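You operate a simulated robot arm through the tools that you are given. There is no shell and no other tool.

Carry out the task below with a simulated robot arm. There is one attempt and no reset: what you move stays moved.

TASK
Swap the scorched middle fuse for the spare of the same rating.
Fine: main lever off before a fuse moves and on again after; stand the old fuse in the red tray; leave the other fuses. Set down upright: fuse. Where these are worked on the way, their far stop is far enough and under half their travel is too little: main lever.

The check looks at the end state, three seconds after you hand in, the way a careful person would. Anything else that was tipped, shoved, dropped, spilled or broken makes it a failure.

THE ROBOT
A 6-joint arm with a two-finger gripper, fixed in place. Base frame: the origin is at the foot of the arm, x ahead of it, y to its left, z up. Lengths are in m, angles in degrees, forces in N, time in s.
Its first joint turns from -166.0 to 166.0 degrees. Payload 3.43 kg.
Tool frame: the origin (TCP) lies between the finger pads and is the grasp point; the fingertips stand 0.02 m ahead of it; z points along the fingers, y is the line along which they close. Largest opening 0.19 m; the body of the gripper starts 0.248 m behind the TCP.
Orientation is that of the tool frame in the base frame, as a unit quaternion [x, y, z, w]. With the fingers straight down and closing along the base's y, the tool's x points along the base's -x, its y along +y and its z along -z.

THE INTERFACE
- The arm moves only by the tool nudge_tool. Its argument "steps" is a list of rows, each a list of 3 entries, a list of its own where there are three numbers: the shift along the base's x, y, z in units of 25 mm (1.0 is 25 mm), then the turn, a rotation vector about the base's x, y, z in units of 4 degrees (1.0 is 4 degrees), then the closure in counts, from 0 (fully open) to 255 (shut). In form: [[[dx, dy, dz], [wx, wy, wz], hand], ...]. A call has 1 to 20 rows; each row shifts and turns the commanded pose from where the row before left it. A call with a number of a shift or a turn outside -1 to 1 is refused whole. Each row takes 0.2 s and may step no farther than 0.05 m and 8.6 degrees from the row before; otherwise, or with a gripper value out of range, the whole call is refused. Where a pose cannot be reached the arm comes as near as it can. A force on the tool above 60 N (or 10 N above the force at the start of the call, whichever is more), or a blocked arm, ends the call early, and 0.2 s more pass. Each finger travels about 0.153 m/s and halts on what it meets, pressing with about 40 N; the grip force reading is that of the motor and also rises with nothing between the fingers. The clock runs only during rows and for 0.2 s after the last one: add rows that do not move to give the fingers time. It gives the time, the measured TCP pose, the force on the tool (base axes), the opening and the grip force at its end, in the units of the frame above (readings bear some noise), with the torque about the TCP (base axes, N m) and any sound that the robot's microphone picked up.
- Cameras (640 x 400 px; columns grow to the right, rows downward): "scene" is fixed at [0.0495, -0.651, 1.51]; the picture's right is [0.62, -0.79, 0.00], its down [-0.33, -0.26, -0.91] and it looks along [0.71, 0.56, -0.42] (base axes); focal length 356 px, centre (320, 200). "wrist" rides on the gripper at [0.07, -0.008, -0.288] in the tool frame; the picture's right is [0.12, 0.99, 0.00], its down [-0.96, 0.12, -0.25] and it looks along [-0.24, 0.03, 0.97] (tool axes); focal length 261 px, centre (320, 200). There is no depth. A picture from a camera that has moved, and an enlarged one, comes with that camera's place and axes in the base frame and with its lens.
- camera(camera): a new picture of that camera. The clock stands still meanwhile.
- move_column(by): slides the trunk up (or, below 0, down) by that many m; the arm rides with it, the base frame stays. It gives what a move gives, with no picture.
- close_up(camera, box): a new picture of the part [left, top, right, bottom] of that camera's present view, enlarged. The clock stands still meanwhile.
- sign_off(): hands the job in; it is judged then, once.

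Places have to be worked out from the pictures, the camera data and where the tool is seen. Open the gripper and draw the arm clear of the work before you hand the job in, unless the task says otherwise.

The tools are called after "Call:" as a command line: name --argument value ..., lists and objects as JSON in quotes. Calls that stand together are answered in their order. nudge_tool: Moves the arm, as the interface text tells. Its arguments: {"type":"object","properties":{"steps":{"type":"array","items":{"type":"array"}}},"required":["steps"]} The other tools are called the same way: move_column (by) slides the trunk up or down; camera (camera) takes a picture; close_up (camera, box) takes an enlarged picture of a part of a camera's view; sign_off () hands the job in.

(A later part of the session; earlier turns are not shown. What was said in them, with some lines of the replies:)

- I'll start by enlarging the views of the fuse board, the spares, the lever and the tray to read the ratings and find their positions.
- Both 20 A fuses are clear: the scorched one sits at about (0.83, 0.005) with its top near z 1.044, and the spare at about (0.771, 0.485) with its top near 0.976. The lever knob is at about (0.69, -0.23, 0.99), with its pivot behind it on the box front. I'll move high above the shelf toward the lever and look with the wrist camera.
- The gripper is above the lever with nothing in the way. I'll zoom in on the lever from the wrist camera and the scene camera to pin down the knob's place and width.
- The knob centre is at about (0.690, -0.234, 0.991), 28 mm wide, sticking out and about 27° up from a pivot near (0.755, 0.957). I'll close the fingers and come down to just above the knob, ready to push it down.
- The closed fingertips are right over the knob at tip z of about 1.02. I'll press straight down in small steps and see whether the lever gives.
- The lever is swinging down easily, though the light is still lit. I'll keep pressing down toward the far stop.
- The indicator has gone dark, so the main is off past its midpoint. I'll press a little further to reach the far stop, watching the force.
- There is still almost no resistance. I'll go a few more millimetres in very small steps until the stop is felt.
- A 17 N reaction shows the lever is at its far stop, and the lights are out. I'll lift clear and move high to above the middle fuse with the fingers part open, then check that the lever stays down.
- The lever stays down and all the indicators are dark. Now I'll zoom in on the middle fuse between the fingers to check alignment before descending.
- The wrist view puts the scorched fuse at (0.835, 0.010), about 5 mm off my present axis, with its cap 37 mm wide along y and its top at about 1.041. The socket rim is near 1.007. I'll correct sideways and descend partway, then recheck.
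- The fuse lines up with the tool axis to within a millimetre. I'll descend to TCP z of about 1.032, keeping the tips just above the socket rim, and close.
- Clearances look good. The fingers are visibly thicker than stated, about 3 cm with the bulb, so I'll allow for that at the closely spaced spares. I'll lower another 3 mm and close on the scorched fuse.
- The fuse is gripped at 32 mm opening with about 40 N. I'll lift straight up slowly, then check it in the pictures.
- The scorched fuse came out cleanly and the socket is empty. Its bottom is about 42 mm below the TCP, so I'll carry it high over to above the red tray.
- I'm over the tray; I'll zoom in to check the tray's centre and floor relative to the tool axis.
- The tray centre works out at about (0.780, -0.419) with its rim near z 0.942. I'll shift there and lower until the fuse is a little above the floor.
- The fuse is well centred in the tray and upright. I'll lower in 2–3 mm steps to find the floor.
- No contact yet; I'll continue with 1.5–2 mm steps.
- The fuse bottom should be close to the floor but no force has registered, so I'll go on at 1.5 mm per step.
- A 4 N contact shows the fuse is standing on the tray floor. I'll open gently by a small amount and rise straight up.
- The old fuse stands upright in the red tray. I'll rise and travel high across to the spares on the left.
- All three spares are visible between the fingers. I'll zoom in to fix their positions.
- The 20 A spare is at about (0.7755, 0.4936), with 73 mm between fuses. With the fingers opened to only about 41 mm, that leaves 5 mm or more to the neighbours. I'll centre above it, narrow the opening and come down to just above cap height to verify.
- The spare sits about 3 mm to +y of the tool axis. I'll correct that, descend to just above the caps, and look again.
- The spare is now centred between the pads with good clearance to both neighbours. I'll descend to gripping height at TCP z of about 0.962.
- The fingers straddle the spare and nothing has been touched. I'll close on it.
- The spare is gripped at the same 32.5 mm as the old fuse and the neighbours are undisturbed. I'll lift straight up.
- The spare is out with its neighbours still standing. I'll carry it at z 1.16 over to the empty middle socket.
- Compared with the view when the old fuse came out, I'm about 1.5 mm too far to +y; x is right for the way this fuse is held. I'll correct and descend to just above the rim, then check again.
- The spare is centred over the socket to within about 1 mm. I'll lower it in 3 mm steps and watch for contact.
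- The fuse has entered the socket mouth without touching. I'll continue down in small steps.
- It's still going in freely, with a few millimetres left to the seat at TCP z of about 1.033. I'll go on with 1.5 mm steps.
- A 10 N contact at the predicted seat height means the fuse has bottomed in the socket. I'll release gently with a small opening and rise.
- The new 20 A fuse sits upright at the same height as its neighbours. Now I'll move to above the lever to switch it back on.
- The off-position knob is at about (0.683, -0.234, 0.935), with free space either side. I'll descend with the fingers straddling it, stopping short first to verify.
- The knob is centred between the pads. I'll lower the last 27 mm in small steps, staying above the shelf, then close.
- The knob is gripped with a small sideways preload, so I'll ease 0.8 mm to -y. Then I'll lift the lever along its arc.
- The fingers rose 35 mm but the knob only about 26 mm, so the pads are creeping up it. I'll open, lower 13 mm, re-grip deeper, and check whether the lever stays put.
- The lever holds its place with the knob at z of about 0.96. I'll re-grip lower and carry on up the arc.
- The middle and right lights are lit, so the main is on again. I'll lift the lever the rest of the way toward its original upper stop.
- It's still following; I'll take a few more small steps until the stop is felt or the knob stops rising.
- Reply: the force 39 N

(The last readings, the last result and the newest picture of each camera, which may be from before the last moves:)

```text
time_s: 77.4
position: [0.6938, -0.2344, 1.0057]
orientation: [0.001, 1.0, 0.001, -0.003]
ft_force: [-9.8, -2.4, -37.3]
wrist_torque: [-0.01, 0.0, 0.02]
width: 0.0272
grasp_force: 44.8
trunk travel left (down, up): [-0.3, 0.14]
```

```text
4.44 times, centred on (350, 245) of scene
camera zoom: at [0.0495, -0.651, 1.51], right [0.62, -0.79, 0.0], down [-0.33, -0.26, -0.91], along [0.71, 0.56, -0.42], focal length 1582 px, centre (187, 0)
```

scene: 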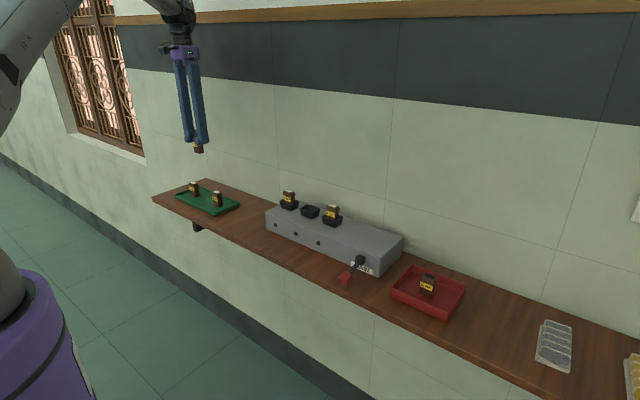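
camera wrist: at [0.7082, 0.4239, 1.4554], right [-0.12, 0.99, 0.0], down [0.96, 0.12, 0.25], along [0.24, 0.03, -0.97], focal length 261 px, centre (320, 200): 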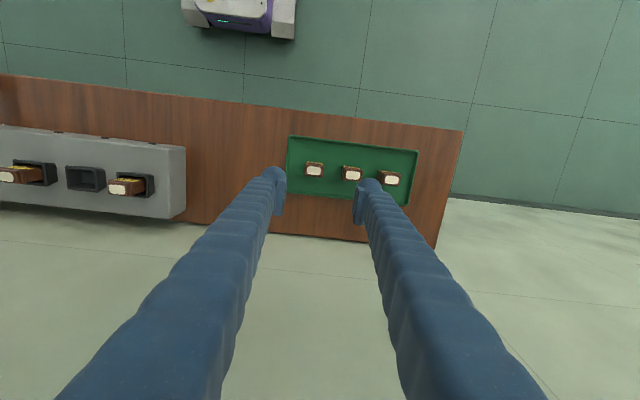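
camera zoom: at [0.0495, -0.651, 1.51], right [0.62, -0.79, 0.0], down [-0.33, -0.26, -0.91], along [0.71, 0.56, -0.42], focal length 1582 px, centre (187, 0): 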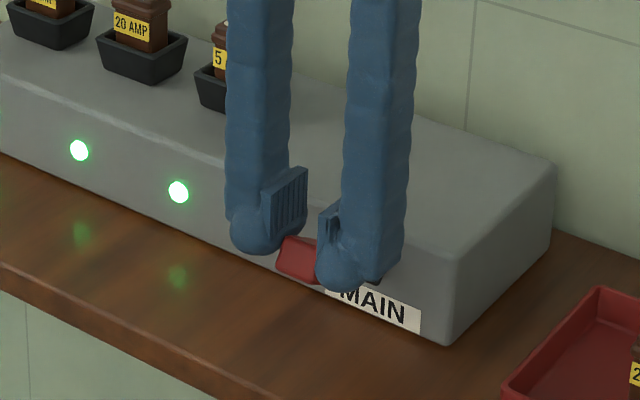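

A -37 N pull-back shows the upper stop is reached and the lights stay on. I'll relieve the load slightly, open, and rise clear.

Call:
nudge_tool --steps '[[[0, 0, -0.08], [0, 0, 0], 255], [[0, 0, 0], [0, 0, 0], 205], [[0, 0, 0], [0, 0, 0], 180], [[0, 0, 0], [0, 0, 0], 160], [[0, 0, 0], [0, 0, 0], 160], [[0, 0, 0.5], [0, 0, 0], 160], [[0, 0, 0.8], [0, 0, 0], 160], [[0, 0, 1], [0, 0, 0], 160], [[0, 0, 1], [0, 0, 0], 160], [[0, 0, 1], [0, 0, 0], 160], [[0, 0, 1], [0, 0, 0], 160], [[-0.5, 0, 1], [0, 0, 0], 140], [[-1, 0, 1], [0, 0, 0], 120], [[-1, 0, 1], [0, 0, 0], 100], [[-1, 0, 0], [0, 0, 0], 80], [[0, 0, 0], [0, 0, 0], 80]]'

Call:
camera --camera "scene"

Call:
close_up --camera "scene" --box '[255, 170, 415, 290]'

Call:
close_up --camera "scene" --box '[330, 240, 480, 330]'

Call:
close_up --camera "scene" --box '[150, 165, 250, 235]'

```text
time_s: 80.8
position: [0.6079, -0.235, 1.2112]
orientation: [0.0, 1.0, 0.0, -0.001]
ft_force: [0.5, 0.1, -0.3]
wrist_torque: [0.0, 0.01, 0.02]
width: 0.13
grasp_force: 0.1
trunk travel left (down, up): [-0.3, 0.14]
```

```text
taken
```

scene: 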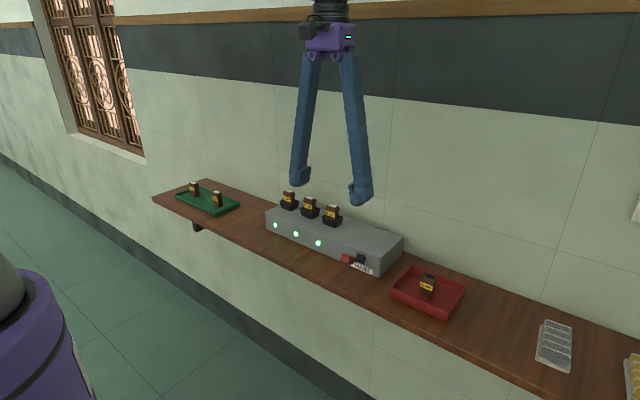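

```text
3.33 times, centred on (335, 230) of scene
camera zoom: at [0.0495, -0.651, 1.51], right [0.62, -0.79, 0.0], down [-0.33, -0.26, -0.91], along [0.71, 0.56, -0.42], focal length 1186 px, centre (270, 100)
```

zoom: 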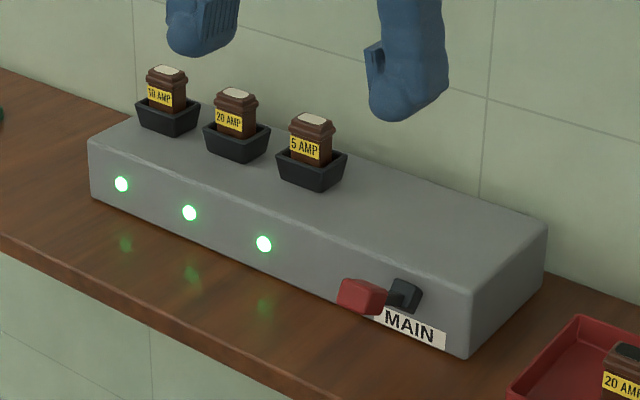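

```text
4.27 times, centred on (405, 285) of scene
camera zoom: at [0.0495, -0.651, 1.51], right [0.62, -0.79, 0.0], down [-0.33, -0.26, -0.91], along [0.71, 0.56, -0.42], focal length 1518 px, centre (-43, -163)
```

zoom: 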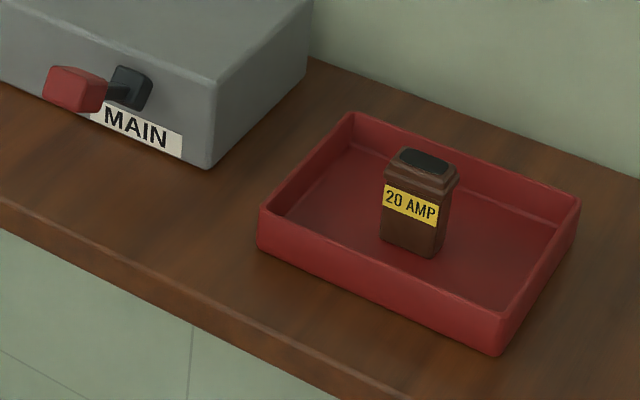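

```text
5.71 times, centred on (200, 200) of scene
camera zoom: at [0.0495, -0.651, 1.51], right [0.62, -0.79, 0.0], down [-0.33, -0.26, -0.91], along [0.71, 0.56, -0.42], focal length 2034 px, centre (1006, 200)
```

zoom: 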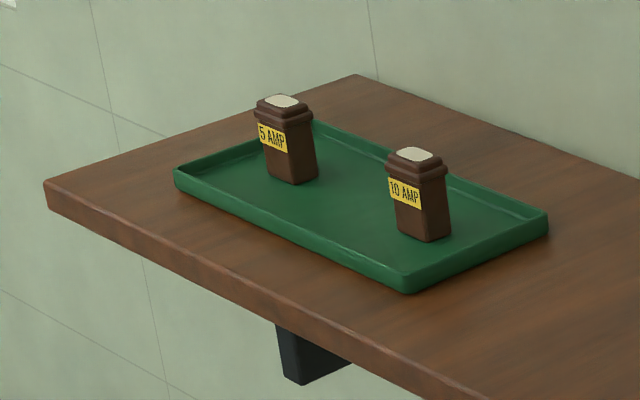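

All three lights are green and the lever is back at its original on position. The good 20 A fuse is seated in the middle socket, the scorched one stands upright in the red tray, and the other fuses haven't moved. The gripper is open and clear, so I'm handing in.

Call:
sign_off

```text
The job is handed in.
```

I swapped the scorched middle fuse for the 20 A spare, and all three indicator lights are green again.

- **Main lever:** I pushed it down to its off stop before touching any fuse. After the swap I raised it to its upper stop, and in the final picture it sits where it started.
- **Old fuse:** it stands upright near the middle of the red tray.
- **New fuse:** the 20 A spare is seated upright in the middle socket, level with its neighbours.
- **Other fuses:** the 10 A and 5 A fuses on the board and in the green tray were not touched.

While raising the lever, the fingers slipped a little on the knob. I let go partway and gripped it again lower down; the lever stayed where it was. I handed in with the gripper open and clear of the work.
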